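You operate a simulated robot arm through the tools that you are given. There is no shell and no other tool.

You are at the controls of a simulated robot arm. One attempt, no reset.

## Task
Check the green-banded pipe for roundness on the rollers and bin it.
Fine: Dial gauge over the pipe, zero it with the yellow button, then crank till the pipe's black stripe has gone once round (red mark in the green field). Up to 1.0 mm: green bin; more: red bin. Swing the gauge aside again.

Only the result counts: the job must be done as asked and must still hold three seconds after the hand-in. Knocking over, shifting, dropping, spilling or breaking anything else fails it.

## Robot
A 7-joint arm with a three-finger gripper, fixed in place. Base frame: the origin is at the foot of the arm, x ahead of it, y to its left, z up; the work surface is at about z = 800. Lengths are in mm, angles in degrees, forces in N, time in s.
Its first joint turns from -166.0 to 166.0 degrees. Payload 2.69 kg.
Tool frame: the origin (TCP) lies between the finger pads and is the grasp point; the fingertips stand 30 mm ahead of it; z points along the fingers, y is the line along which they close. The gripper opens to 128 mm. The gripper's body begins 117 mm behind the TCP.
Orientation is that of the tool frame in the base frame, as a unit quaternion [x, y, z, w]. With the fingers straight down and closing along the base's y, the tool's x points along the base's -x, its y along +y and its z along -z.

## Interface
- The arm moves only by the tool step_arm. Its argument "increments" is a list of rows, each a list of 3 entries, a list of its own where there are three numbers: the shift along the base's x, y, z in cm, then the turn, a rotation vector about the base's x, y, z in degrees, then the closure, from 0 (fully open) to 1 (shut). In form: [[[x, y, z], [wx, wy, wz], claw], ...]. A call has 1 to 20 rows; each row shifts and turns the commanded pose from where the row before left it. Rows are played at 5 a second. More than 50 mm and 8.6 degrees between two rows, or a gripper value outside its range, and nothing of the call is played. A pose out of reach is approached as far as the arm can. The call stops where the force on the tool passes 50 N (or 10 N more than at its start, if that is more) or the arm is blocked; 0.2 s more then pass. The fingers move at their own pace and stop on an object; they squeeze with about 32 N. The grip force told is the motor's: it shows also when the fingers shut on nothing. Time passes only in rows, and 0.2 s behind the last, so rows that do not move let the fingers close. The reply holds the time, the measured pose of the TCP, the force on the tool along the base axes, the opening and the grip force, in the units named above and with some noise, with the torque about the TCP (base axes, N m) and any sound that the robot's microphone picked up.
- Cameras (640 x 400 px; columns grow to the right, rows downward): "scene" is fixed at [219.3, 499.4, 1585.2]; the picture's right is [-0.38, -0.92, 0.00], its down [-0.70, 0.29, -0.65] and it looks along [0.61, -0.25, -0.76] (base axes); focal length 240 px, centre (320, 200). "wrist" rides on the gripper at [58, 54, -131] in the tool frame; the picture's right is [-0.68, 0.74, 0.00], its down [-0.62, -0.57, -0.55] and it looks along [-0.40, -0.37, 0.84] (tool axes); focal length 234 px, centre (320, 200). There is no depth. A picture from a camera that has moved, and an enlarged one, comes with that camera's place and axes in the base frame and with its lens.
- grab_frame(camera): a new picture of that camera. No time passes.
- slide_trunk(by): slides the trunk up (or, below 0, down) by that many mm; the arm rides with it, the base frame stays. It gives what a move gives, with no picture.
- close_up(camera, box): a new picture of the part [left, top, right, bottom] of that camera's present view, enlarged. No time passes.
- job_done(): hands the job in; it is judged then, once.

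Places have to be worked out from the pictures, the camera data and where the tool is seen. Open the gripper and draw the arm clear of the work before you hand the job in, unless the task says otherwise.

The tools are called after "Call:" by a JSON object that holds its "api" and its "payload". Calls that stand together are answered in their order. step_arm: Moves the arm, as the interface text tells. Its arguments: {"type":"object","properties":{"increments":{"type":"array","items":{"type":"array"}}},"required":["increments"]} The other tools are called the same way: slide_trunk (by) slides the trunk up or down; grab_frame (camera) takes a picture; close_up (camera, box) takes an enlarged picture of a part of a camera's view; job_done () hands the job in.

At the start:

```text
time_s: 0.0
eef_pos: [762.8, -72.6, 1281.0]
ee_rot: [0.0, 1.0, 0.0, 0.0]
ft_force: [-0.2, 0.5, -1.0]
torque: [-0.03, 0.01, -0.01]
finger_gap: 127.9
gripper_force: 0.0
trunk travel left (down, up): [-150.0, 200.0]
```

scene: 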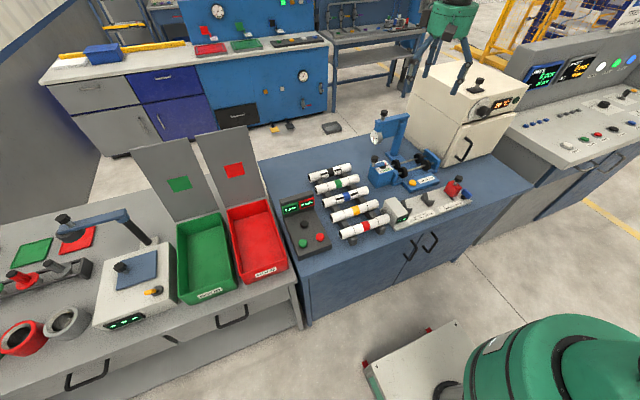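
wrist: 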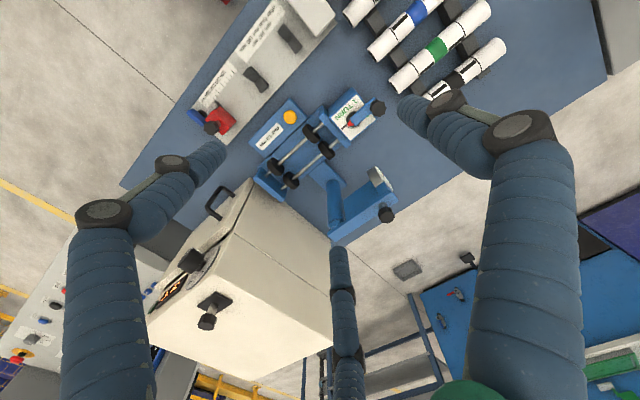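

I start by looking at the work area in both cameras, enlarged around the rollers, the pipes and the bins.

Call:
{"api": "close_up", "payload": {"camera": "scene", "box": [340, 90, 500, 210]}}

Call:
{"api": "close_up", "payload": {"camera": "scene", "box": [270, 150, 400, 260]}}

Call:
{"api": "grab_frame", "payload": {"camera": "wrist"}}

Call:
{"api": "close_up", "payload": {"camera": "wrist", "box": [220, 60, 440, 260]}}

```text
3.33 times, centred on (420, 150) of scene
camera zoom: at [219.3, 499.4, 1585.2], right [-0.38, -0.92, 0.0], down [-0.7, 0.29, -0.65], along [0.61, -0.25, -0.76], focal length 799 px, centre (-13, 367)
```

zoom: 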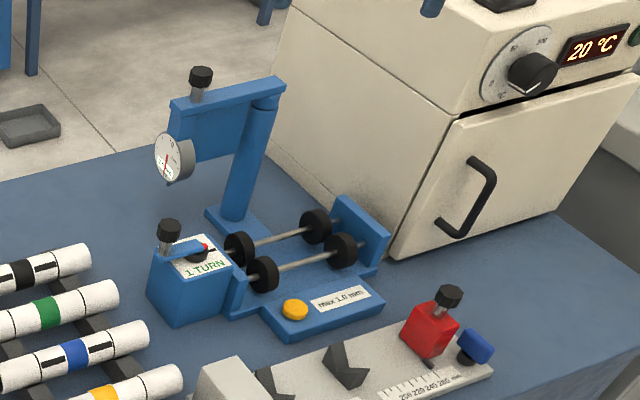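

```text
3.64 times, centred on (335, 205) of scene
camera zoom: at [219.3, 499.4, 1585.2], right [-0.38, -0.92, 0.0], down [-0.7, 0.29, -0.65], along [0.61, -0.25, -0.76], focal length 872 px, centre (266, 182)
```

zoom: 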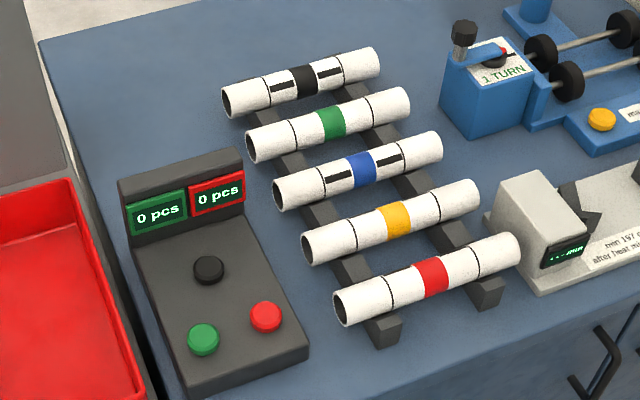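

```text
taken
camera wrist: at [704.2, -17.3, 1410.1], right [0.68, 0.74, 0.0], down [0.62, -0.57, 0.55], along [0.4, -0.37, -0.84], focal length 234 px, centre (320, 200)
```

wrist: 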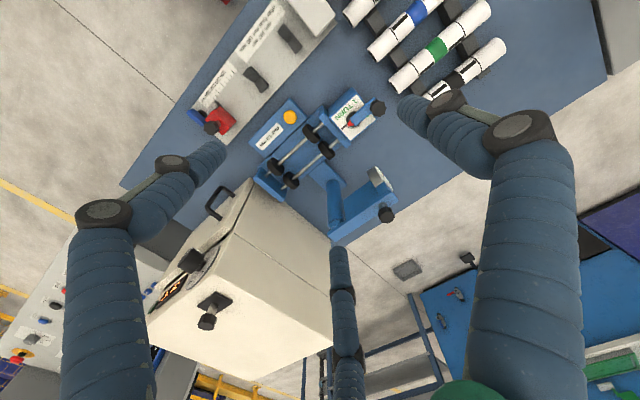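

```text
2.00 times, centred on (330, 160) of wrist
camera zoom: at [704.2, -17.3, 1410.1], right [0.68, 0.74, 0.0], down [0.62, -0.57, 0.55], along [0.4, -0.37, -0.84], focal length 468 px, centre (300, 280)
```

zoom: 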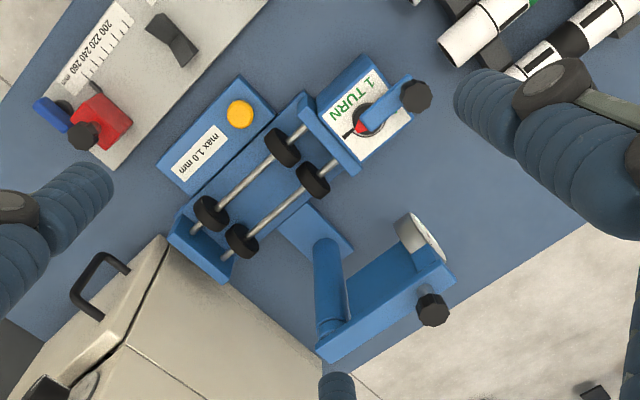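

The gripper pipes lie along y on their rack and the roller stand is near (840, -210). I zoom in further on the stand, the crank, the gauge and the displays to understand the mechanisms.

Call:
{"api": "close_up", "payload": {"camera": "scene", "box": [365, 135, 445, 195]}}

Call:
{"api": "close_up", "payload": {"camera": "scene", "box": [360, 100, 420, 160]}}

Call:
{"api": "close_up", "payload": {"camera": "scene", "box": [300, 155, 380, 205]}}

Call:
{"api": "close_up", "payload": {"camera": "wrist", "box": [320, 80, 400, 140]}}

Call:
{"api": "close_up", "payload": {"camera": "scene", "box": [120, 120, 340, 310]}}

Call:
{"api": "close_up", "payload": {"camera": "scene", "box": [400, 0, 500, 100]}}

```text
6.67 times, centred on (405, 165) of scene
camera zoom: at [219.3, 499.4, 1585.2], right [-0.38, -0.92, 0.0], down [-0.7, 0.29, -0.65], along [0.61, -0.25, -0.76], focal length 1599 px, centre (-247, 433)
```

zoom: 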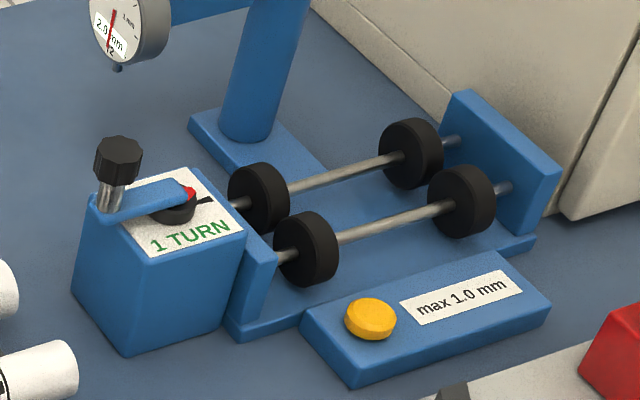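

```text
6.67 times, centred on (390, 130) of scene
camera zoom: at [219.3, 499.4, 1585.2], right [-0.38, -0.92, 0.0], down [-0.7, 0.29, -0.65], along [0.61, -0.25, -0.76], focal length 1599 px, centre (-147, 667)
```

zoom: 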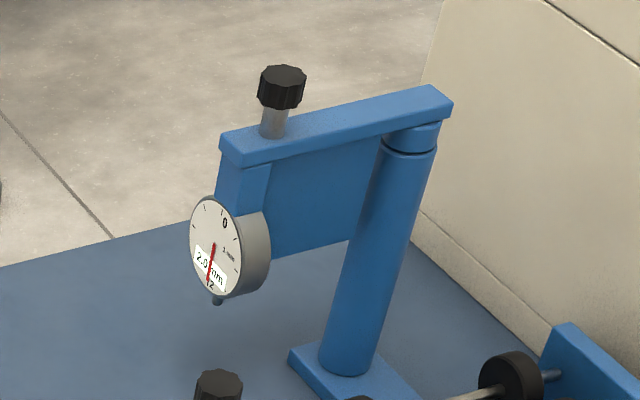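

```text
8.00 times, centred on (340, 180) of scene
camera zoom: at [219.3, 499.4, 1585.2], right [-0.38, -0.92, 0.0], down [-0.7, 0.29, -0.65], along [0.61, -0.25, -0.76], focal length 1918 px, centre (160, 360)
```

zoom: 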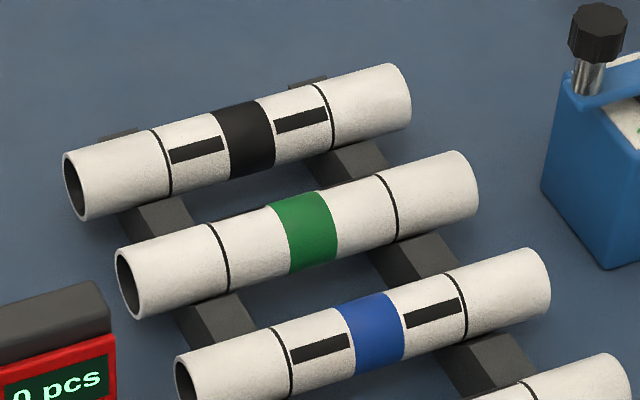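

```text
6.67 times, centred on (360, 110) of wrist
camera zoom: at [704.2, -17.3, 1410.1], right [0.68, 0.74, 0.0], down [0.62, -0.57, 0.55], along [0.4, -0.37, -0.84], focal length 1561 px, centre (53, 800)
```

zoom: 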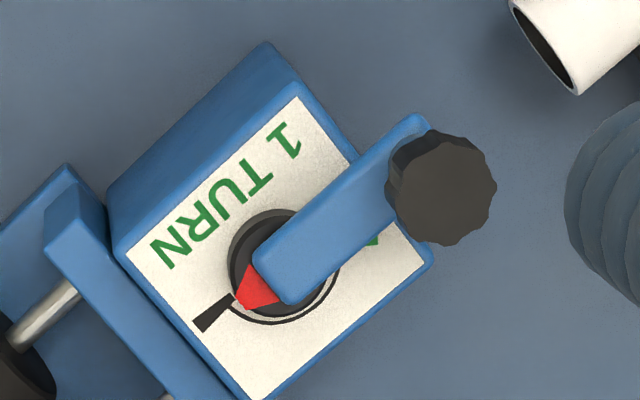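

```text
2.11 times, centred on (230, 215) of scene
camera zoom: at [219.3, 499.4, 1585.2], right [-0.38, -0.92, 0.0], down [-0.7, 0.29, -0.65], along [0.61, -0.25, -0.76], focal length 505 px, centre (510, 168)
```

zoom: 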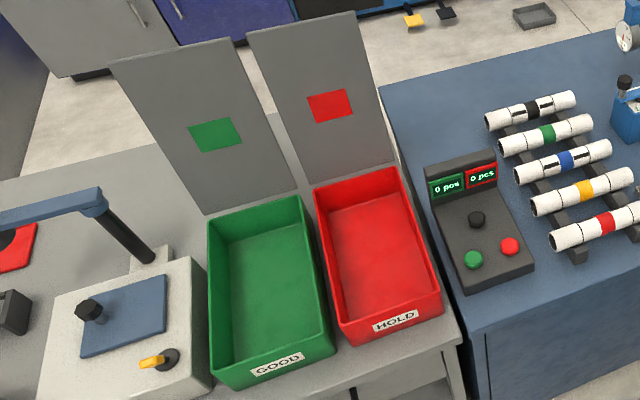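

```text
4.00 times, centred on (450, 50) of scene
camera zoom: at [219.3, 499.4, 1585.2], right [-0.38, -0.92, 0.0], down [-0.7, 0.29, -0.65], along [0.61, -0.25, -0.76], focal length 959 px, centre (-200, 800)
```

zoom: 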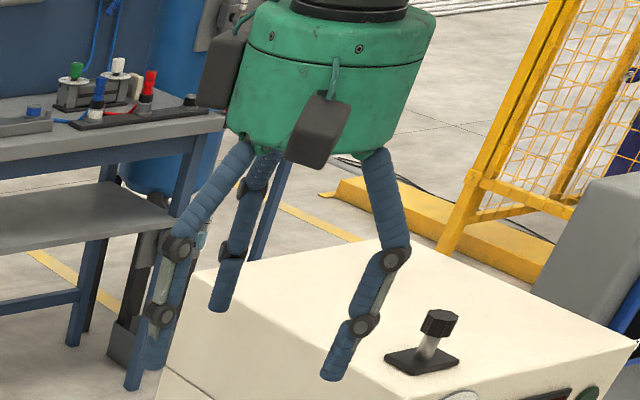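

The hand looks three-fingered in the pictures although it is described as two-fingered. I close it in free air to see how the visible fingers move relative to the TCP.

Call:
{"api": "step_arm", "payload": {"increments": [[[0, 0, 0], [0, 0, 0], 0.7], [[0, 0, 0], [0, 0, 0], 0.7], [[0, 0, 0], [0, 0, 0], 0.7]]}}

Call:
{"api": "grab_frame", "payload": {"camera": "wrist"}}

Call:
{"api": "close_up", "payload": {"camera": "scene", "box": [400, 0, 500, 100]}}

```text
time_s: 0.8
eef_pos: [763.8, -72.1, 1280.0]
ee_rot: [0.0, 1.0, 0.0, 0.0]
ft_force: [-0.4, 0.4, 0.3]
torque: [-0.02, 0.02, 0.01]
finger_gap: 38.6
gripper_force: 0.0
trunk travel left (down, up): [-150.0, 200.0]
```

```text
taken
camera wrist: at [704.2, -17.3, 1410.1], right [0.68, 0.74, 0.0], down [0.62, -0.57, 0.55], along [0.4, -0.37, -0.84], focal length 234 px, centre (320, 200)
```

wrist: 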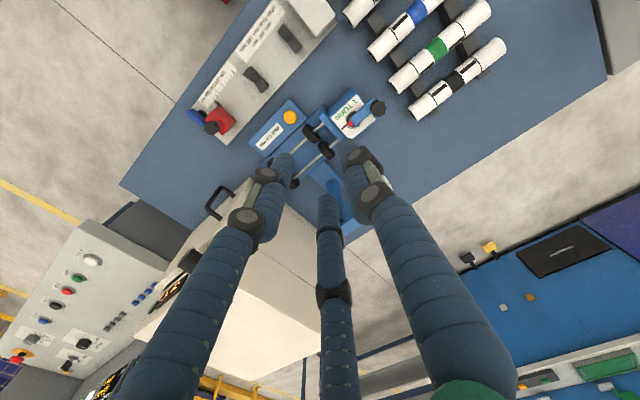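

```text
4.00 times, centred on (450, 50) of scene
camera zoom: at [219.3, 499.4, 1585.2], right [-0.38, -0.92, 0.0], down [-0.7, 0.29, -0.65], along [0.61, -0.25, -0.76], focal length 959 px, centre (-200, 800)
```

zoom: 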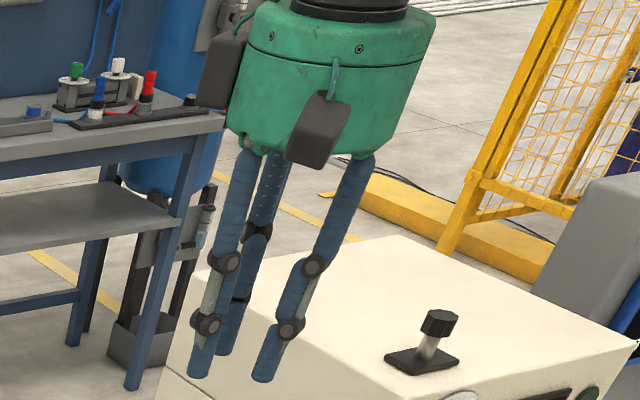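

The visible fingers follow the closure and surround the TCP, so the grasp across tool y holds. I judge the green pipe's axis to lie along y through about (856, 153, 845), about 37 mm thick, with neighbours 78 mm away; I now turn the tool by -90° about z while moving above it, half closed.

Call:
{"api": "step_arm", "payload": {"increments": [[[0.84, 2.05, -2.0], [0, 0, -8.2], 0.49], [[0.84, 2.05, -2.0], [0, 0, -8.2], 0.49], [[0.84, 2.05, -2.0], [0, 0, -8.2], 0.49], [[0.84, 2.05, -2.0], [0, 0, -8.2], 0.49], [[0.84, 2.05, -2.0], [0, 0, -8.2], 0.49], [[0.84, 2.05, -2.0], [0, 0, -8.2], 0.49], [[0.84, 2.05, -2.0], [0, 0, -8.2], 0.49], [[0.84, 2.05, -2.0], [0, 0, -8.2], 0.49], [[0.84, 2.05, -2.0], [0, 0, -8.2], 0.49], [[0.84, 2.05, -2.0], [0, 0, -8.2], 0.49], [[0.84, 2.05, -2.0], [0, 0, -8.0], 0.49], [[0, 0, 0], [0, 0, 0], 0.49]]}}

Call:
{"api": "grab_frame", "payload": {"camera": "wrist"}}

Call:
{"api": "grab_frame", "payload": {"camera": "scene"}}

```text
time_s: 3.4
eef_pos: [855.7, 153.1, 1060.4]
ee_rot: [0.708, 0.706, 0.0, -0.001]
ft_force: [-0.2, 0.6, -0.7]
torque: [-0.02, 0.02, 0.01]
finger_gap: 65.3
gripper_force: 0.1
trunk travel left (down, up): [-150.0, 200.0]
```

```text
taken
camera wrist: at [909.3, 212.3, 1190.0], right [0.74, -0.68, 0.0], down [-0.57, -0.61, 0.55], along [-0.37, -0.4, -0.84], focal length 234 px, centre (320, 200)
```

wrist: 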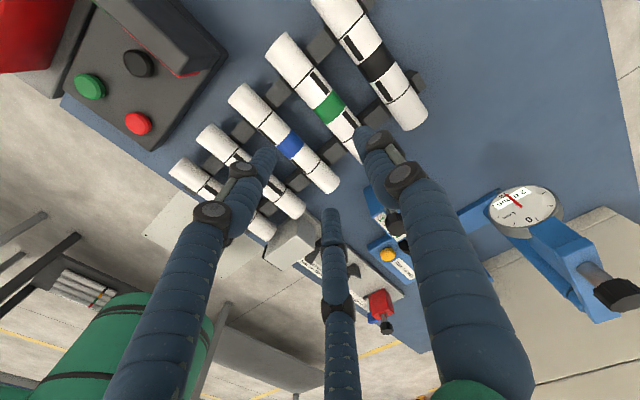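

```text
taken
```

scene: 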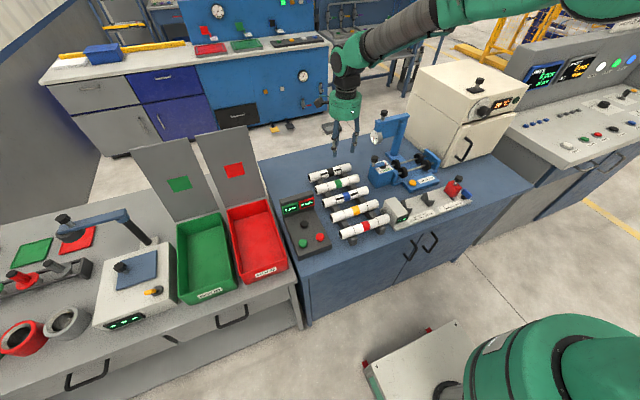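

The stripe of the green pipe shows on its far (+x) side. I take enlarged views of the pipe from both cameras to fix its axis more exactly before descending.

Call:
{"api": "close_up", "payload": {"camera": "wrist", "box": [250, 20, 410, 180]}}

Call:
{"api": "close_up", "payload": {"camera": "scene", "box": [300, 120, 380, 205]}}

Call:
{"api": "close_up", "payload": {"camera": "wrist", "box": [340, 160, 640, 350]}}

```text
2.50 times, centred on (330, 100) of wrist
camera zoom: at [909.3, 212.3, 1190.0], right [0.74, -0.68, 0.0], down [-0.57, -0.61, 0.55], along [-0.37, -0.4, -0.84], focal length 585 px, centre (295, 450)
```

zoom: 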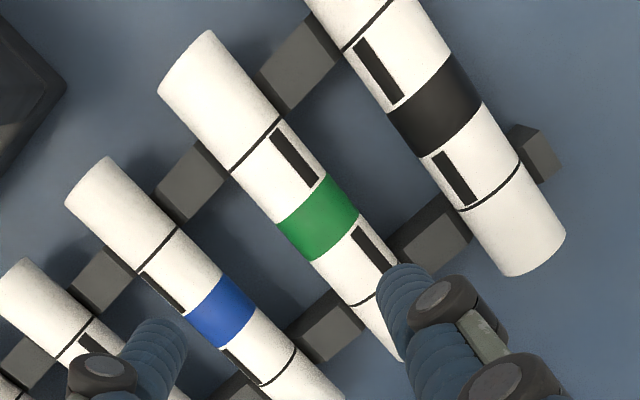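

```text
4.71 times, centred on (340, 162) of scene
camera zoom: at [219.3, 499.4, 1585.2], right [-0.38, -0.92, 0.0], down [-0.7, 0.29, -0.65], along [0.61, -0.25, -0.76], focal length 1128 px, centre (226, 376)
```

zoom: 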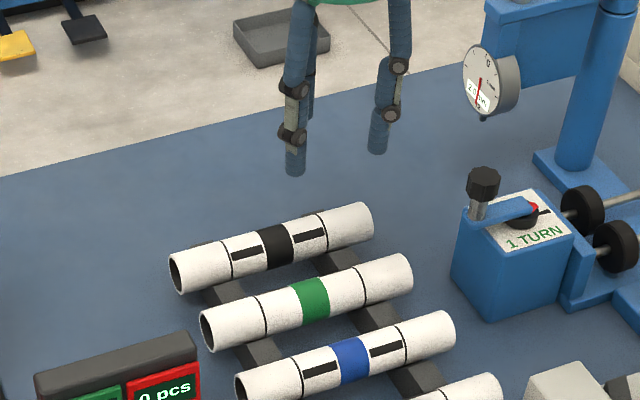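

```text
2.11 times, centred on (490, 255) of wrist
camera zoom: at [909.3, 212.3, 1190.0], right [0.74, -0.68, 0.0], down [-0.57, -0.61, 0.55], along [-0.37, -0.4, -0.84], focal length 493 px, centre (-38, 84)
```

zoom: 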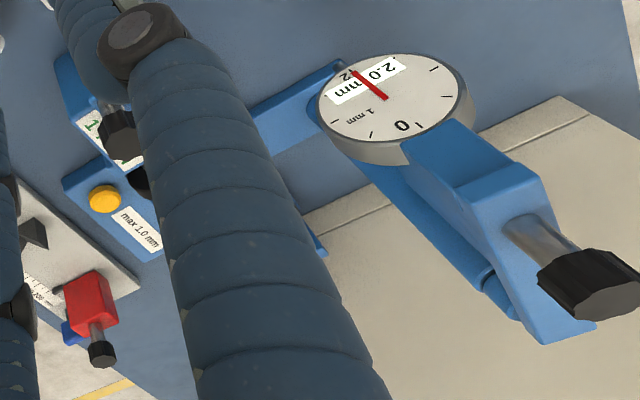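

The wrist view puts the pipe axis nearer x = 871, y = 152. I shift there, lower to about z = 960 and look again to refine.

Call:
{"api": "step_arm", "payload": {"increments": [[[0.7, -0.05, -2.5], [0, 0, 0], 0.49], [[0.7, 0, -2.5], [0, 0, 0], 0.49], [[0, 0, -2.5], [0, 0, 0], 0.49], [[0, 0, -2.5], [0, 0, 0], 0.49], [[0, 0, 0], [0, 0, 0], 0.49]]}}

Call:
{"api": "grab_frame", "payload": {"camera": "wrist"}}

Call:
{"api": "close_up", "payload": {"camera": "scene", "box": [300, 120, 380, 205]}}

```text
time_s: 4.6
eef_pos: [870.9, 153.1, 960.1]
ee_rot: [0.707, 0.707, 0.0, 0.0]
ft_force: [-0.1, 0.0, -0.1]
torque: [-0.06, 0.01, 0.02]
finger_gap: 65.5
gripper_force: 0.1
trunk travel left (down, up): [-150.0, 200.0]
```

```text
taken
camera wrist: at [923.4, 212.4, 1089.6], right [0.74, -0.68, 0.0], down [-0.57, -0.62, 0.55], along [-0.37, -0.4, -0.84], focal length 234 px, centre (320, 200)
```

wrist: 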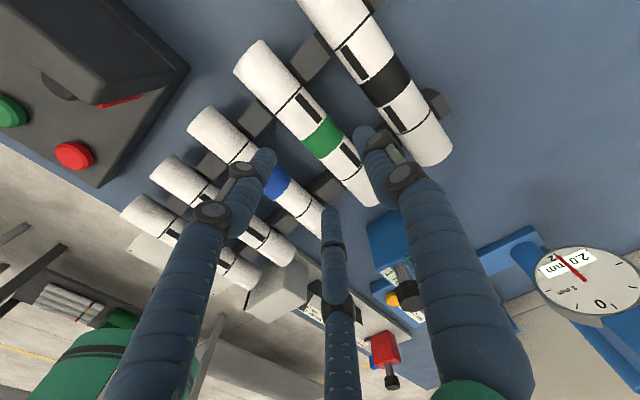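

```text
4.71 times, centred on (340, 162) of scene
camera zoom: at [219.3, 499.4, 1585.2], right [-0.38, -0.92, 0.0], down [-0.7, 0.29, -0.65], along [0.61, -0.25, -0.76], focal length 1128 px, centre (226, 376)
```

zoom: 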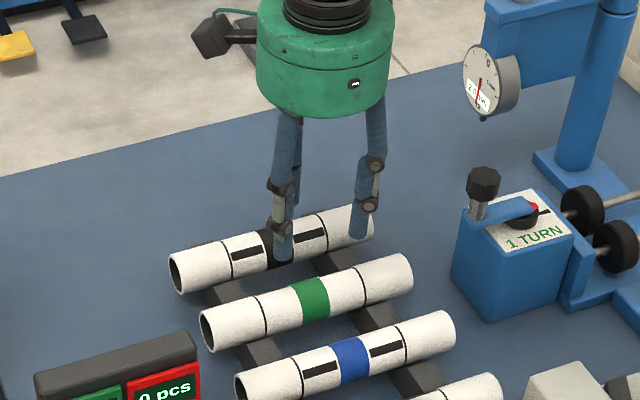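

The new view confirms the axis near x = 871.5, y = 152 at about z = 848, so I descend there with the fingers straddling the green band.

Call:
{"api": "step_arm", "payload": {"increments": [[[0.05, -0.1, -2.5], [0, 0, 0], 0.49], [[0, 0, -2.5], [0, 0, 0], 0.49], [[0, 0, -2.0], [0, 0, 0], 0.49], [[0, 0, -1.5], [0, 0, 0], 0.49], [[0, 0, -1.5], [0, 0, 0], 0.49], [[0, 0, -1.2], [0, 0, 0], 0.49], [[0, 0, 0], [0, 0, 0], 0.49]]}}

Call:
{"api": "grab_frame", "payload": {"camera": "wrist"}}

Call:
{"api": "close_up", "payload": {"camera": "scene", "box": [300, 120, 380, 205]}}

```text
time_s: 5.7
eef_pos: [870.3, 152.9, 883.3]
ee_rot: [0.707, 0.707, 0.003, 0.001]
ft_force: [-25.6, -0.7, 28.7]
torque: [-0.38, 1.06, -0.44]
finger_gap: 75.9
gripper_force: 7.2
trunk travel left (down, up): [-150.0, 200.0]
stopped in row 5: the force on the tool passed its limit at 67 N (the readings are from after the stop); the commanded pose is now the measured one
```

```text
taken
camera wrist: at [922.8, 212.0, 1013.1], right [0.74, -0.68, 0.0], down [-0.57, -0.62, 0.54], along [-0.37, -0.4, -0.84], focal length 234 px, centre (320, 200)
```

wrist: 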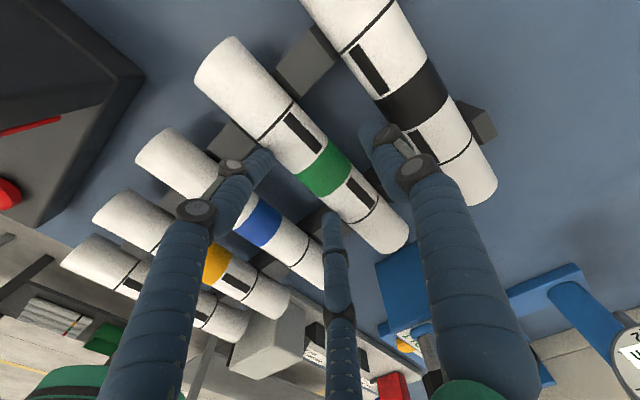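

```text
4.71 times, centred on (340, 162) of scene
camera zoom: at [219.3, 499.4, 1585.2], right [-0.38, -0.92, 0.0], down [-0.7, 0.29, -0.65], along [0.61, -0.25, -0.76], focal length 1128 px, centre (226, 376)
```

zoom: 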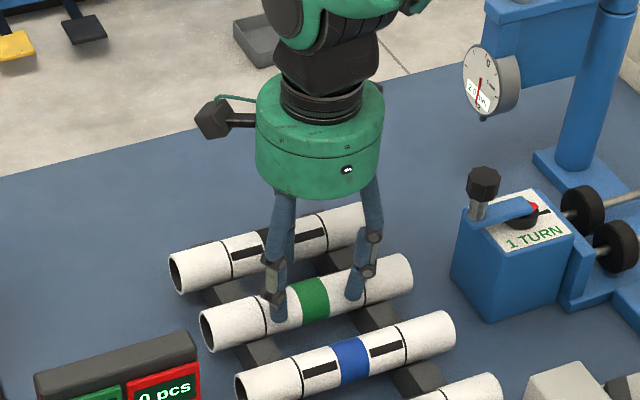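

Contact came at tip height on the pipe's -x flank, where the visible pair of fingers stands only ~20 mm from the TCP, so the three visible fingers seem to be real. I back off upward, shift the TCP to x ≈ 862 and check that the pipe has not moved.

Call:
{"api": "step_arm", "payload": {"increments": [[[0, 0, 1.5], [0, 0, 0], 0.47], [[0, 0, 2.0], [0, 0, 0], 0.47], [[-0.8, -0.1, 0.5], [0, 0, 0], 0.45], [[0, 0, 0], [0, 0, 0], 0.45]]}}

Call:
{"api": "grab_frame", "payload": {"camera": "wrist"}}

Call:
{"api": "close_up", "payload": {"camera": "scene", "box": [300, 120, 380, 205]}}

Call:
{"api": "close_up", "payload": {"camera": "wrist", "box": [180, 20, 440, 240]}}

```text
time_s: 6.7
eef_pos: [864.5, 151.0, 919.5]
ee_rot: [0.707, 0.707, 0.002, 0.001]
ft_force: [0.0, 0.0, -0.7]
torque: [-0.02, -0.03, 0.0]
finger_gap: 70.3
gripper_force: 0.0
trunk travel left (down, up): [-150.0, 200.0]
```

```text
taken
camera wrist: at [917.3, 210.7, 1049.0], right [0.74, -0.68, 0.0], down [-0.57, -0.62, 0.55], along [-0.37, -0.4, -0.84], focal length 234 px, centre (320, 200)
```

wrist: 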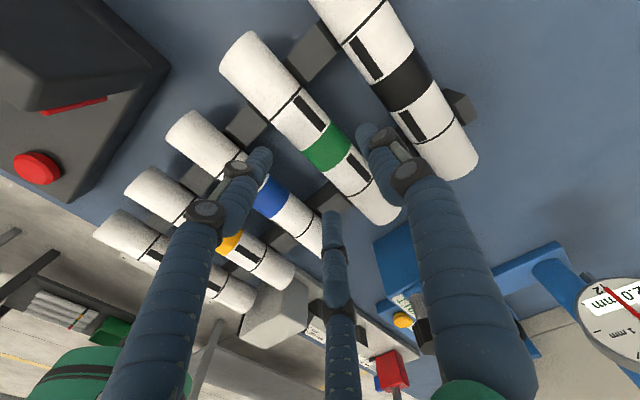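

```text
4.71 times, centred on (340, 162) of scene
camera zoom: at [219.3, 499.4, 1585.2], right [-0.38, -0.92, 0.0], down [-0.7, 0.29, -0.65], along [0.61, -0.25, -0.76], focal length 1128 px, centre (226, 376)
```

zoom: 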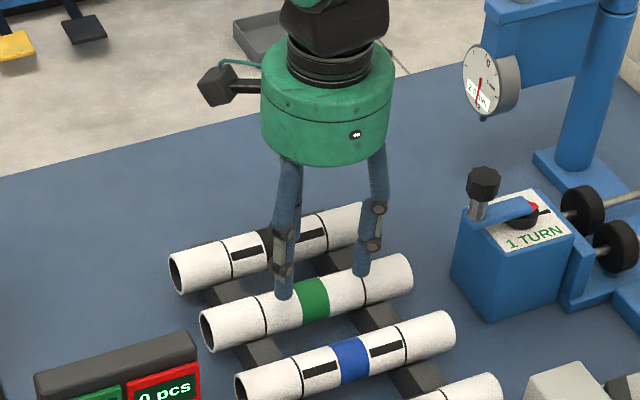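

```text
1.82 times, centred on (310, 130) of wrist
camera zoom: at [917.3, 210.7, 1049.0], right [0.74, -0.68, 0.0], down [-0.57, -0.62, 0.55], along [-0.37, -0.4, -0.84], focal length 426 px, centre (338, 327)
```

zoom: 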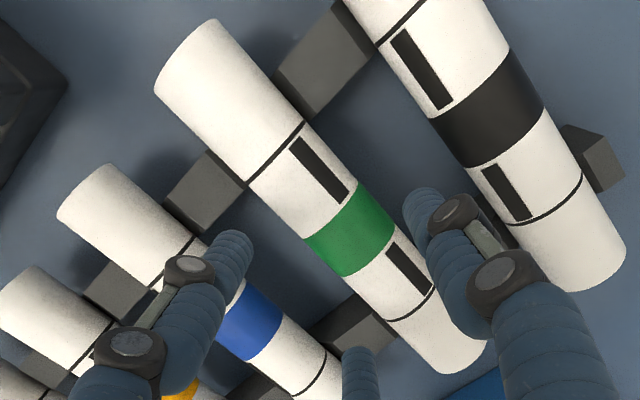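

The pipe is unmoved at (870.5, 151). I go to x ≈ 862 and descend in small steps to z ≈ 850.

Call:
{"api": "step_arm", "payload": {"increments": [[[-0.25, 0.05, -1.5], [0, 0, 0], 0.45], [[0, 0, -1.5], [0, 0, 0], 0.45], [[0, 0, -1.0], [0, 0, 0], 0.45], [[0, 0, -1.0], [0, 0, 0], 0.45], [[0, 0, -1.0], [0, 0, 0], 0.45], [[0, 0, -1.0], [0, 0, 0], 0.45], [[0, 0, 0], [0, 0, 0], 0.45]]}}

Call:
{"api": "grab_frame", "payload": {"camera": "wrist"}}

Call:
{"api": "close_up", "payload": {"camera": "scene", "box": [300, 120, 380, 205]}}

```text
time_s: 8.3
eef_pos: [862.0, 151.4, 849.4]
ee_rot: [0.707, 0.707, 0.002, 0.0]
ft_force: [0.5, -0.7, -0.3]
torque: [0.0, 0.0, -0.04]
finger_gap: 70.2
gripper_force: 0.1
trunk travel left (down, up): [-150.0, 200.0]
```

```text
taken
camera wrist: at [915.2, 211.2, 979.2], right [0.74, -0.68, 0.0], down [-0.57, -0.62, 0.55], along [-0.37, -0.4, -0.84], focal length 234 px, centre (320, 200)
```

wrist: 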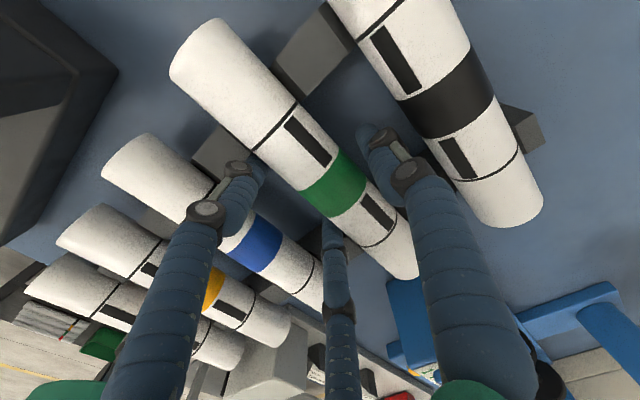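

```text
4.71 times, centred on (340, 162) of scene
camera zoom: at [219.3, 499.4, 1585.2], right [-0.38, -0.92, 0.0], down [-0.7, 0.29, -0.65], along [0.61, -0.25, -0.76], focal length 1128 px, centre (226, 376)
```

zoom: 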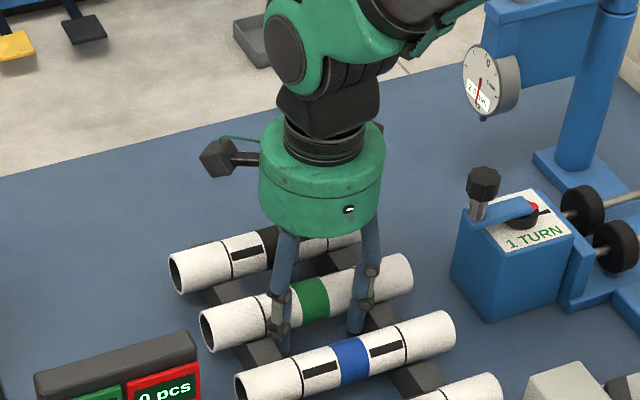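

No contact this time and the fingers straddle the pipe. I close the hand step by step and read the gap at which it grips.

Call:
{"api": "step_arm", "payload": {"increments": [[[0, 0, 0], [0, 0, 0], 0.5], [[0, 0, 0], [0, 0, 0], 0.55], [[0, 0, 0], [0, 0, 0], 0.6], [[0, 0, 0], [0, 0, 0], 0.65], [[0, 0, 0], [0, 0, 0], 0.7], [[0, 0, 0], [0, 0, 0], 0.8], [[0, 0, 0], [0, 0, 0], 0.9], [[0, 0, 0], [0, 0, 0], 1.0], [[0, 0, 0], [0, 0, 0], 1.0]]}}

Call:
{"api": "grab_frame", "payload": {"camera": "wrist"}}

Call:
{"api": "close_up", "payload": {"camera": "scene", "box": [300, 120, 380, 205]}}

```text
time_s: 10.3
eef_pos: [861.4, 152.7, 850.3]
ee_rot: [0.707, 0.707, 0.002, 0.001]
ft_force: [-7.3, 0.0, 0.5]
torque: [-0.03, 0.11, -0.09]
finger_gap: 55.5
gripper_force: 31.6
trunk travel left (down, up): [-150.0, 200.0]
```

```text
taken
camera wrist: at [914.8, 211.2, 979.6], right [0.74, -0.68, 0.0], down [-0.57, -0.62, 0.55], along [-0.37, -0.4, -0.84], focal length 234 px, centre (320, 200)
```

wrist: 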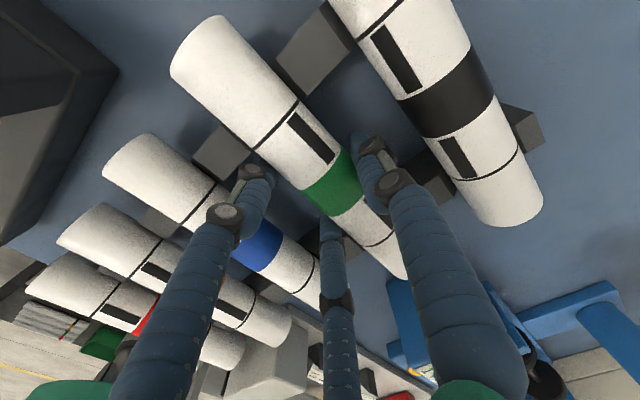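

```text
4.71 times, centred on (340, 162) of scene
camera zoom: at [219.3, 499.4, 1585.2], right [-0.38, -0.92, 0.0], down [-0.7, 0.29, -0.65], along [0.61, -0.25, -0.76], focal length 1128 px, centre (226, 376)
```

zoom: 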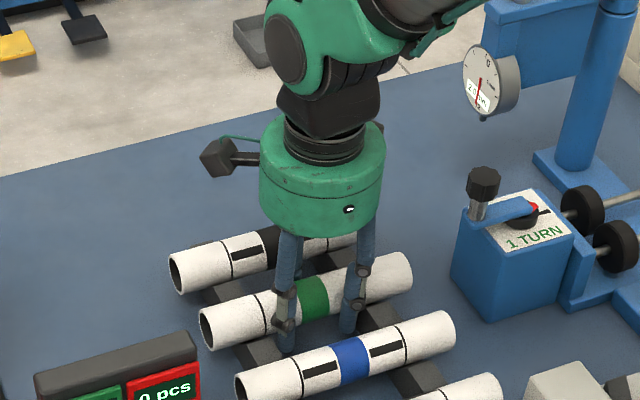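

It grips at a gap of 55.5 mm with full force, which fits a three-finger hand around a 37 mm pipe. I lift it slowly.

Call:
{"api": "step_arm", "payload": {"increments": [[[0, 0, 1.0], [0, 0, 0], 1.0], [[0, 0, 1.5], [0, 0, 0], 1.0], [[0, 0, 2.0], [0, 0, 0], 1.0], [[0, 0, 3.0], [0, 0, 0], 1.0], [[0, 0, 3.0], [0, 0, 0], 1.0], [[0, 0, 3.0], [0, 0, 0], 1.0], [[0, 0, 0], [0, 0, 0], 1.0]]}}

Call:
{"api": "grab_frame", "payload": {"camera": "wrist"}}

Call:
{"api": "close_up", "payload": {"camera": "scene", "box": [300, 90, 440, 205]}}

```text
time_s: 11.9
eef_pos: [861.4, 152.8, 983.6]
ee_rot: [0.707, 0.707, 0.002, 0.001]
ft_force: [-0.5, 0.4, -0.1]
torque: [0.02, 0.0, -0.01]
finger_gap: 2.2
gripper_force: 31.5
trunk travel left (down, up): [-150.0, 200.0]
```

```text
taken
camera wrist: at [914.2, 211.8, 1114.7], right [0.74, -0.68, 0.0], down [-0.57, -0.62, 0.55], along [-0.37, -0.4, -0.84], focal length 234 px, centre (320, 200)
```

wrist: 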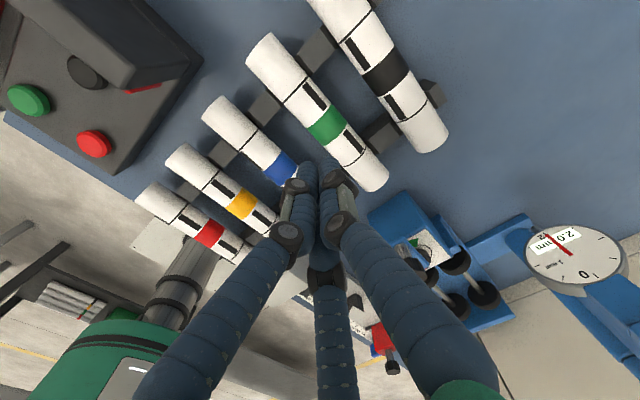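

```text
3.48 times, centred on (370, 148) of scene
camera zoom: at [219.3, 499.4, 1585.2], right [-0.38, -0.92, 0.0], down [-0.7, 0.29, -0.65], along [0.61, -0.25, -0.76], focal length 834 px, centre (146, 383)
```

zoom: 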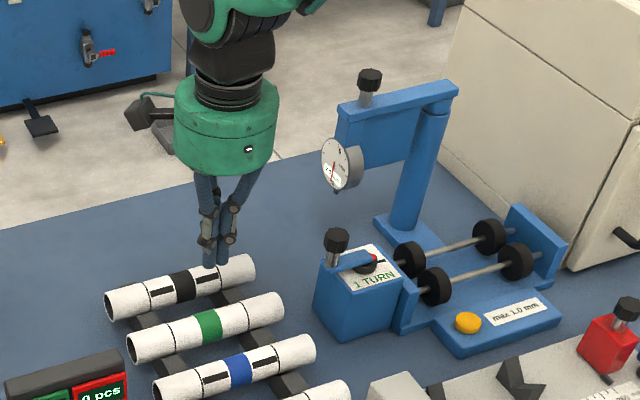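

The pipe slipped out of the fingers and appears to still lie in its rack place. I open to the same gap as in the grasp and study the finger shape and the pipe closely.

Call:
{"api": "step_arm", "payload": {"increments": [[[0, 0, 0], [0, 0, 0], 0.57], [[0, 0, 0], [0, 0, 0], 0.57], [[0, 0, 0], [0, 0, 0], 0.57]]}}

Call:
{"api": "close_up", "payload": {"camera": "scene", "box": [310, 90, 380, 160]}}

Call:
{"api": "close_up", "payload": {"camera": "wrist", "box": [200, 20, 440, 300]}}

Call:
{"api": "close_up", "payload": {"camera": "scene", "box": [300, 140, 380, 205]}}

```text
time_s: 12.7
eef_pos: [861.1, 152.2, 984.9]
ee_rot: [0.707, 0.707, 0.003, 0.0]
ft_force: [-1.1, 0.1, -0.7]
torque: [-0.03, 0.0, 0.0]
finger_gap: 55.4
gripper_force: 0.0
trunk travel left (down, up): [-150.0, 200.0]
```

```text
5.71 times, centred on (345, 125) of scene
camera zoom: at [219.3, 499.4, 1585.2], right [-0.38, -0.92, 0.0], down [-0.7, 0.29, -0.65], along [0.61, -0.25, -0.76], focal length 1370 px, centre (177, 629)
```

zoom: 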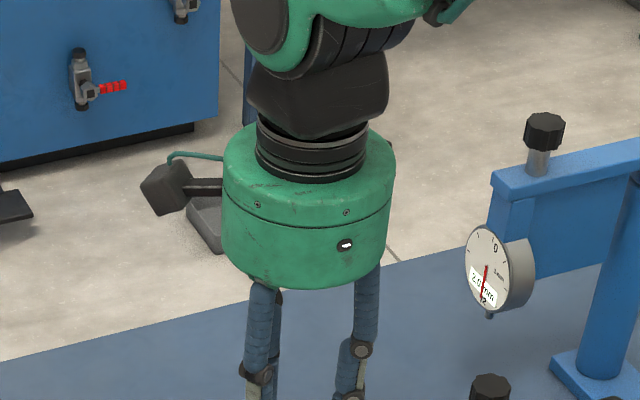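

```text
1.43 times, centred on (320, 160) of wrist
camera zoom: at [914.6, 211.8, 1114.2], right [0.74, -0.68, 0.0], down [-0.57, -0.62, 0.55], along [-0.37, -0.4, -0.84], focal length 334 px, centre (320, 257)
```

zoom: 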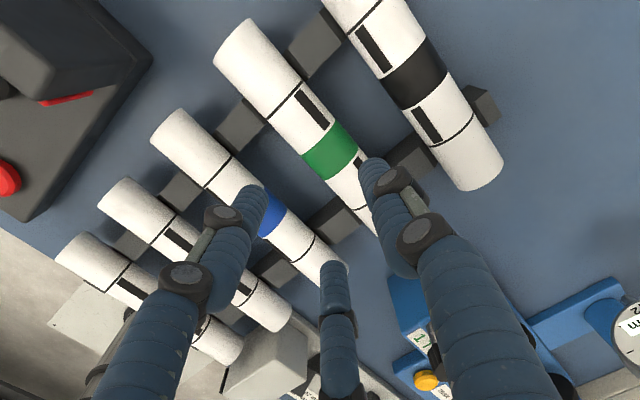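

```text
6.15 times, centred on (340, 172) of scene
camera zoom: at [219.3, 499.4, 1585.2], right [-0.38, -0.92, 0.0], down [-0.7, 0.29, -0.65], along [0.61, -0.25, -0.76], focal length 1476 px, centre (197, 369)
```

zoom: 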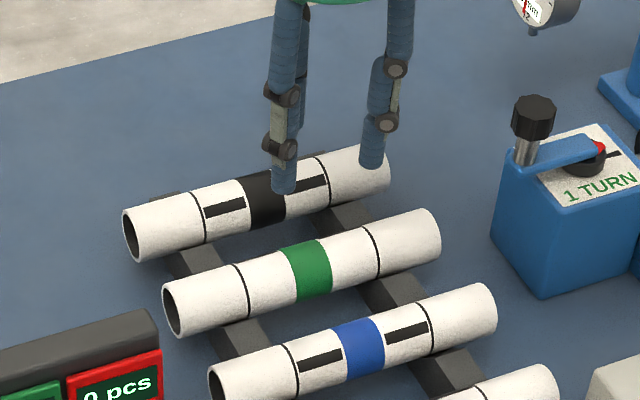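

The pipe is still at (870, 151) in its rack. I will grasp deeper, with the TCP slightly below the pipe axis (z ≈ 838), then lift only 1 cm and check the gap.

Call:
{"api": "step_arm", "payload": {"increments": [[[0.1, -0.1, -3.0], [0, 0, 0], 0.45], [[0, 0, -3.0], [0, 0, 0], 0.45], [[0, 0, -2.5], [0, 0, 0], 0.45], [[0, 0, -2.0], [0, 0, 0], 0.45], [[0, 0, -1.5], [0, 0, 0], 0.45], [[0, 0, -1.0], [0, 0, 0], 0.45], [[0, 0, -1.0], [0, 0, 0], 0.45], [[0, 0, -0.6], [0, 0, 0], 0.45], [[0, 0, 0], [0, 0, 0], 0.45]]}}

Call:
{"api": "grab_frame", "payload": {"camera": "wrist"}}

Call:
{"api": "close_up", "payload": {"camera": "scene", "box": [300, 140, 380, 205]}}

```text
time_s: 14.7
eef_pos: [863.4, 151.1, 838.9]
ee_rot: [0.707, 0.707, 0.002, 0.002]
ft_force: [-0.3, -1.3, 2.3]
torque: [0.14, 0.09, 0.06]
finger_gap: 69.7
gripper_force: 0.1
trunk travel left (down, up): [-150.0, 200.0]
```

```text
taken
camera wrist: at [915.8, 210.7, 968.6], right [0.74, -0.68, 0.0], down [-0.57, -0.62, 0.55], along [-0.37, -0.4, -0.84], focal length 234 px, centre (320, 200)
```

wrist: 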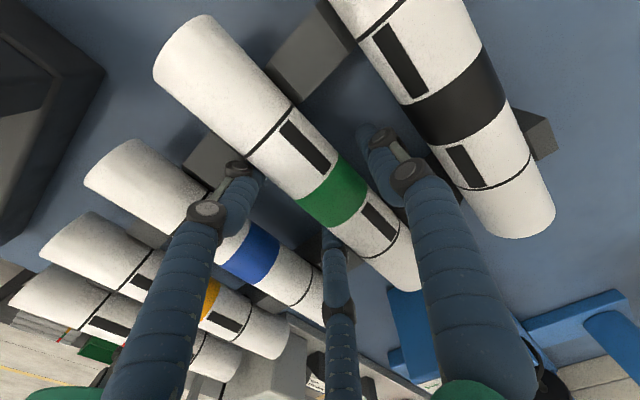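

```text
6.15 times, centred on (340, 172) of scene
camera zoom: at [219.3, 499.4, 1585.2], right [-0.38, -0.92, 0.0], down [-0.7, 0.29, -0.65], along [0.61, -0.25, -0.76], focal length 1476 px, centre (197, 369)
```

zoom: 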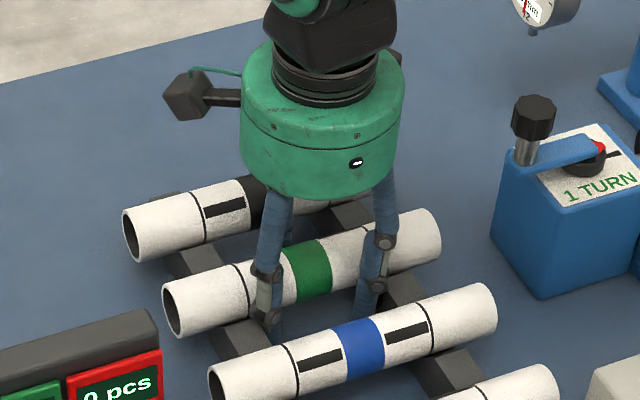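

The hand is down around the pipe with nearly no force. I close and then lift just 1 cm to check the hold.

Call:
{"api": "step_arm", "payload": {"increments": [[[0, 0, 0], [0, 0, 0], 0.55], [[0, 0, 0], [0, 0, 0], 0.7], [[0, 0, 0], [0, 0, 0], 1.0], [[0, 0, 0], [0, 0, 0], 1.0], [[0, 0, 0], [0, 0, 0], 1.0]]}}

Call:
{"api": "grab_frame", "payload": {"camera": "wrist"}}

Call:
{"api": "close_up", "payload": {"camera": "scene", "box": [300, 140, 380, 205]}}

```text
time_s: 15.9
eef_pos: [861.8, 150.9, 837.4]
ee_rot: [0.707, 0.707, 0.001, 0.001]
ft_force: [-10.3, -1.9, 0.2]
torque: [-0.06, 0.08, -0.17]
finger_gap: 55.0
gripper_force: 32.1
trunk travel left (down, up): [-150.0, 200.0]
```

```text
taken
camera wrist: at [915.0, 210.7, 968.1], right [0.74, -0.68, 0.0], down [-0.57, -0.62, 0.55], along [-0.37, -0.4, -0.84], focal length 234 px, centre (320, 200)
```

wrist: 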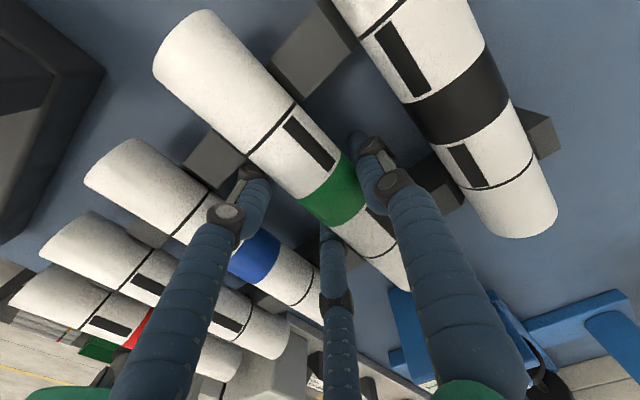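

```text
6.15 times, centred on (340, 172) of scene
camera zoom: at [219.3, 499.4, 1585.2], right [-0.38, -0.92, 0.0], down [-0.7, 0.29, -0.65], along [0.61, -0.25, -0.76], focal length 1476 px, centre (197, 369)
```

zoom: 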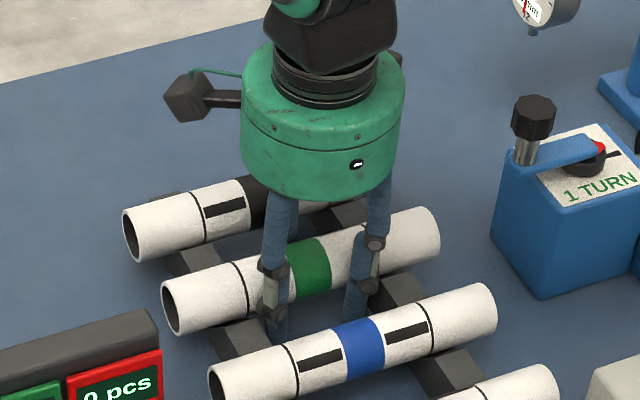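

Gripped at gap 55 with some sideways load. I lift by 1 cm in small steps and check.

Call:
{"api": "step_arm", "payload": {"increments": [[[0, 0, 0.3], [0, 0, 0], 1.0], [[0, 0, 0.3], [0, 0, 0], 1.0], [[0, 0, 0.4], [0, 0, 0], 1.0], [[0, 0, 0.3], [0, 0, 0], 1.0], [[0, 0, 0], [0, 0, 0], 1.0]]}}

Call:
{"api": "grab_frame", "payload": {"camera": "wrist"}}

Call:
{"api": "close_up", "payload": {"camera": "scene", "box": [300, 140, 380, 205]}}

```text
time_s: 17.1
eef_pos: [863.2, 150.8, 850.6]
ee_rot: [0.707, 0.707, 0.002, 0.0]
ft_force: [0.5, -0.2, -0.9]
torque: [0.02, 0.03, -0.01]
finger_gap: 55.1
gripper_force: 31.8
trunk travel left (down, up): [-150.0, 200.0]
```

```text
taken
camera wrist: at [915.9, 210.2, 980.8], right [0.74, -0.68, 0.0], down [-0.57, -0.62, 0.55], along [-0.37, -0.4, -0.84], focal length 234 px, centre (320, 200)
```

wrist: 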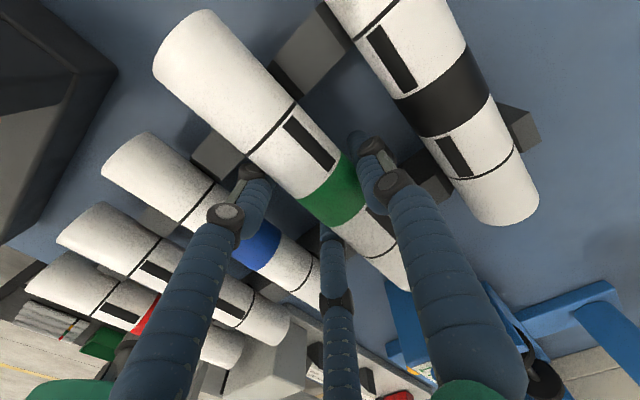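

```text
6.15 times, centred on (340, 172) of scene
camera zoom: at [219.3, 499.4, 1585.2], right [-0.38, -0.92, 0.0], down [-0.7, 0.29, -0.65], along [0.61, -0.25, -0.76], focal length 1476 px, centre (197, 369)
```

zoom: 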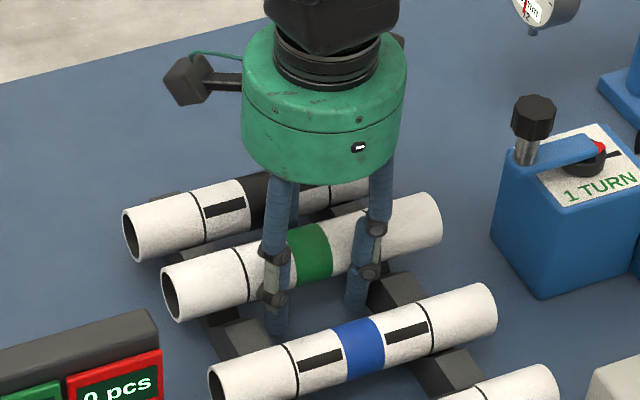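

The pipe is now held and lifted (its axis about 8 mm in +x of the TCP). I raise it further and carry it over toward the roller stand, keeping above the crank knob.

Call:
{"api": "step_arm", "payload": {"increments": [[[0, 0, 1.0], [0, 0, 0], 1.0], [[0, 0, 2.0], [0, 0, 0], 1.0], [[0, 0, 3.0], [0, 0, 0], 1.0], [[0, 0, 3.0], [0, 0, 0], 1.0], [[0, 0, 3.0], [0, 0, 0], 1.0], [[0, 0, 3.0], [0, 0, 0], 1.0], [[0, 0, 2.0], [0, 0, 0], 1.0], [[0, 0, 0], [0, 0, 0], 1.0]]}}

Call:
{"api": "grab_frame", "payload": {"camera": "wrist"}}

Call:
{"api": "close_up", "payload": {"camera": "scene", "box": [300, 80, 460, 205]}}

```text
time_s: 18.9
eef_pos: [864.1, 150.7, 1021.6]
ee_rot: [0.708, 0.707, 0.002, 0.0]
ft_force: [-0.9, -0.8, -0.2]
torque: [0.04, -0.03, -0.03]
finger_gap: 55.5
gripper_force: 32.3
trunk travel left (down, up): [-150.0, 200.0]
```

```text
taken
camera wrist: at [916.2, 210.0, 1151.7], right [0.74, -0.68, 0.0], down [-0.57, -0.62, 0.55], along [-0.37, -0.4, -0.84], focal length 234 px, centre (320, 200)
```

wrist: 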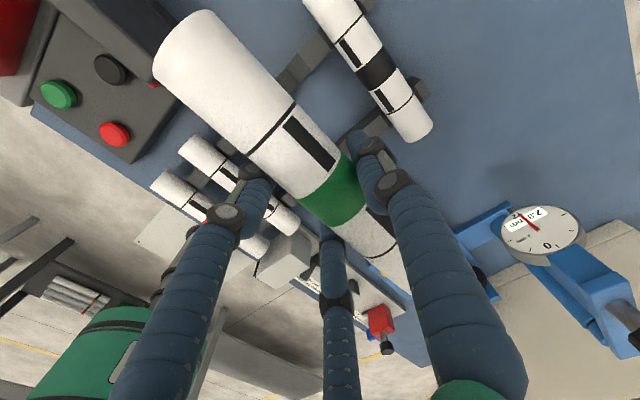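

```text
3.20 times, centred on (380, 142) of scene
camera zoom: at [219.3, 499.4, 1585.2], right [-0.38, -0.92, 0.0], down [-0.7, 0.29, -0.65], along [0.61, -0.25, -0.76], focal length 767 px, centre (128, 384)
```

zoom: 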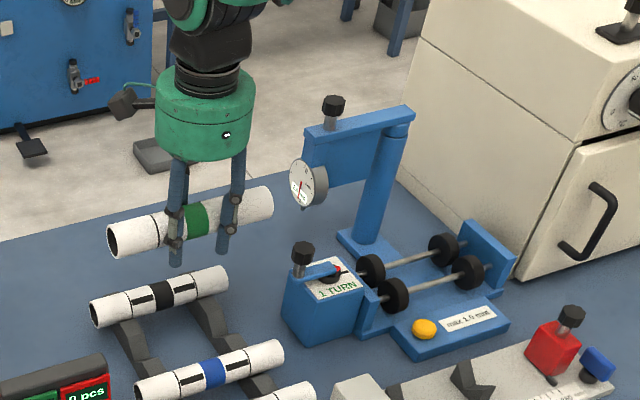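

The pipe hangs securely. Before setting it down I move the hand to a spot from which the wrist camera sees the roller stand unobstructed.

Call:
{"api": "step_arm", "payload": {"increments": [[[-2.5, -3.0, 0.25], [0, 0, 0], 1.0], [[-2.5, -3.0, 0.25], [0, 0, 0], 1.0], [[-2.5, -3.0, 0.25], [0, 0, 0], 1.0], [[-2.5, -3.0, 0.25], [0, 0, 0], 1.0], [[-2.5, -3.0, 0.25], [0, 0, 0], 1.0], [[-2.5, -3.0, 0.25], [0, 0, 0], 1.0], [[-2.5, -3.0, 0.25], [0, 0, 0], 1.0], [[-2.5, -3.0, 0.25], [0, 0, 0], 1.0], [[0, 0, 0], [0, 0, 0], 1.0]]}}

Call:
{"api": "grab_frame", "payload": {"camera": "wrist"}}

Call:
{"api": "close_up", "payload": {"camera": "wrist", "box": [400, 20, 640, 200]}}

Call:
{"api": "close_up", "payload": {"camera": "scene", "box": [360, 80, 460, 200]}}

```text
time_s: 20.9
eef_pos: [662.6, -88.9, 1041.1]
ee_rot: [0.707, 0.707, 0.002, 0.001]
ft_force: [0.1, 0.0, -1.9]
torque: [0.02, -0.06, -0.02]
finger_gap: 55.2
gripper_force: 32.1
trunk travel left (down, up): [-150.0, 200.0]
```

```text
taken
camera wrist: at [715.4, -30.5, 1171.2], right [0.74, -0.68, 0.0], down [-0.57, -0.62, 0.55], along [-0.37, -0.4, -0.84], focal length 234 px, centre (320, 200)
```

wrist: 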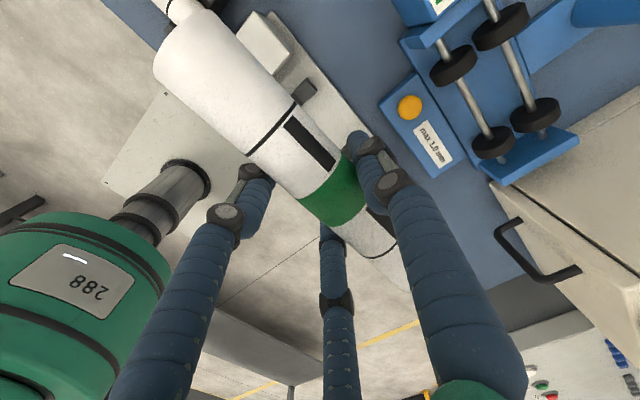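

```text
2.22 times, centred on (520, 110) of wrist
camera zoom: at [715.4, -30.5, 1171.2], right [0.74, -0.68, 0.0], down [-0.57, -0.62, 0.55], along [-0.37, -0.4, -0.84], focal length 520 px, centre (-124, 400)
```

zoom: 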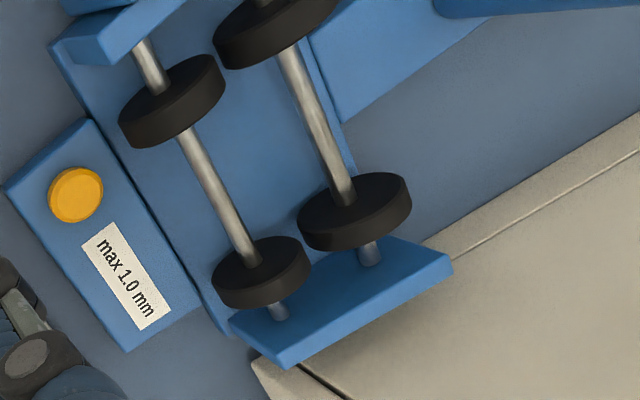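

```text
3.33 times, centred on (410, 140) of scene
camera zoom: at [219.3, 499.4, 1585.2], right [-0.38, -0.92, 0.0], down [-0.7, 0.29, -0.65], along [0.61, -0.25, -0.76], focal length 799 px, centre (20, 400)
```

zoom: 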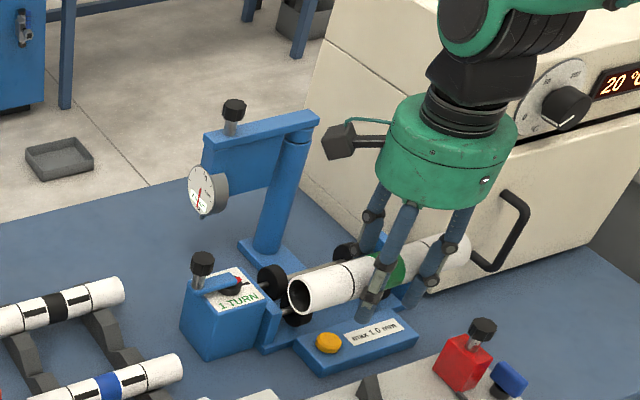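

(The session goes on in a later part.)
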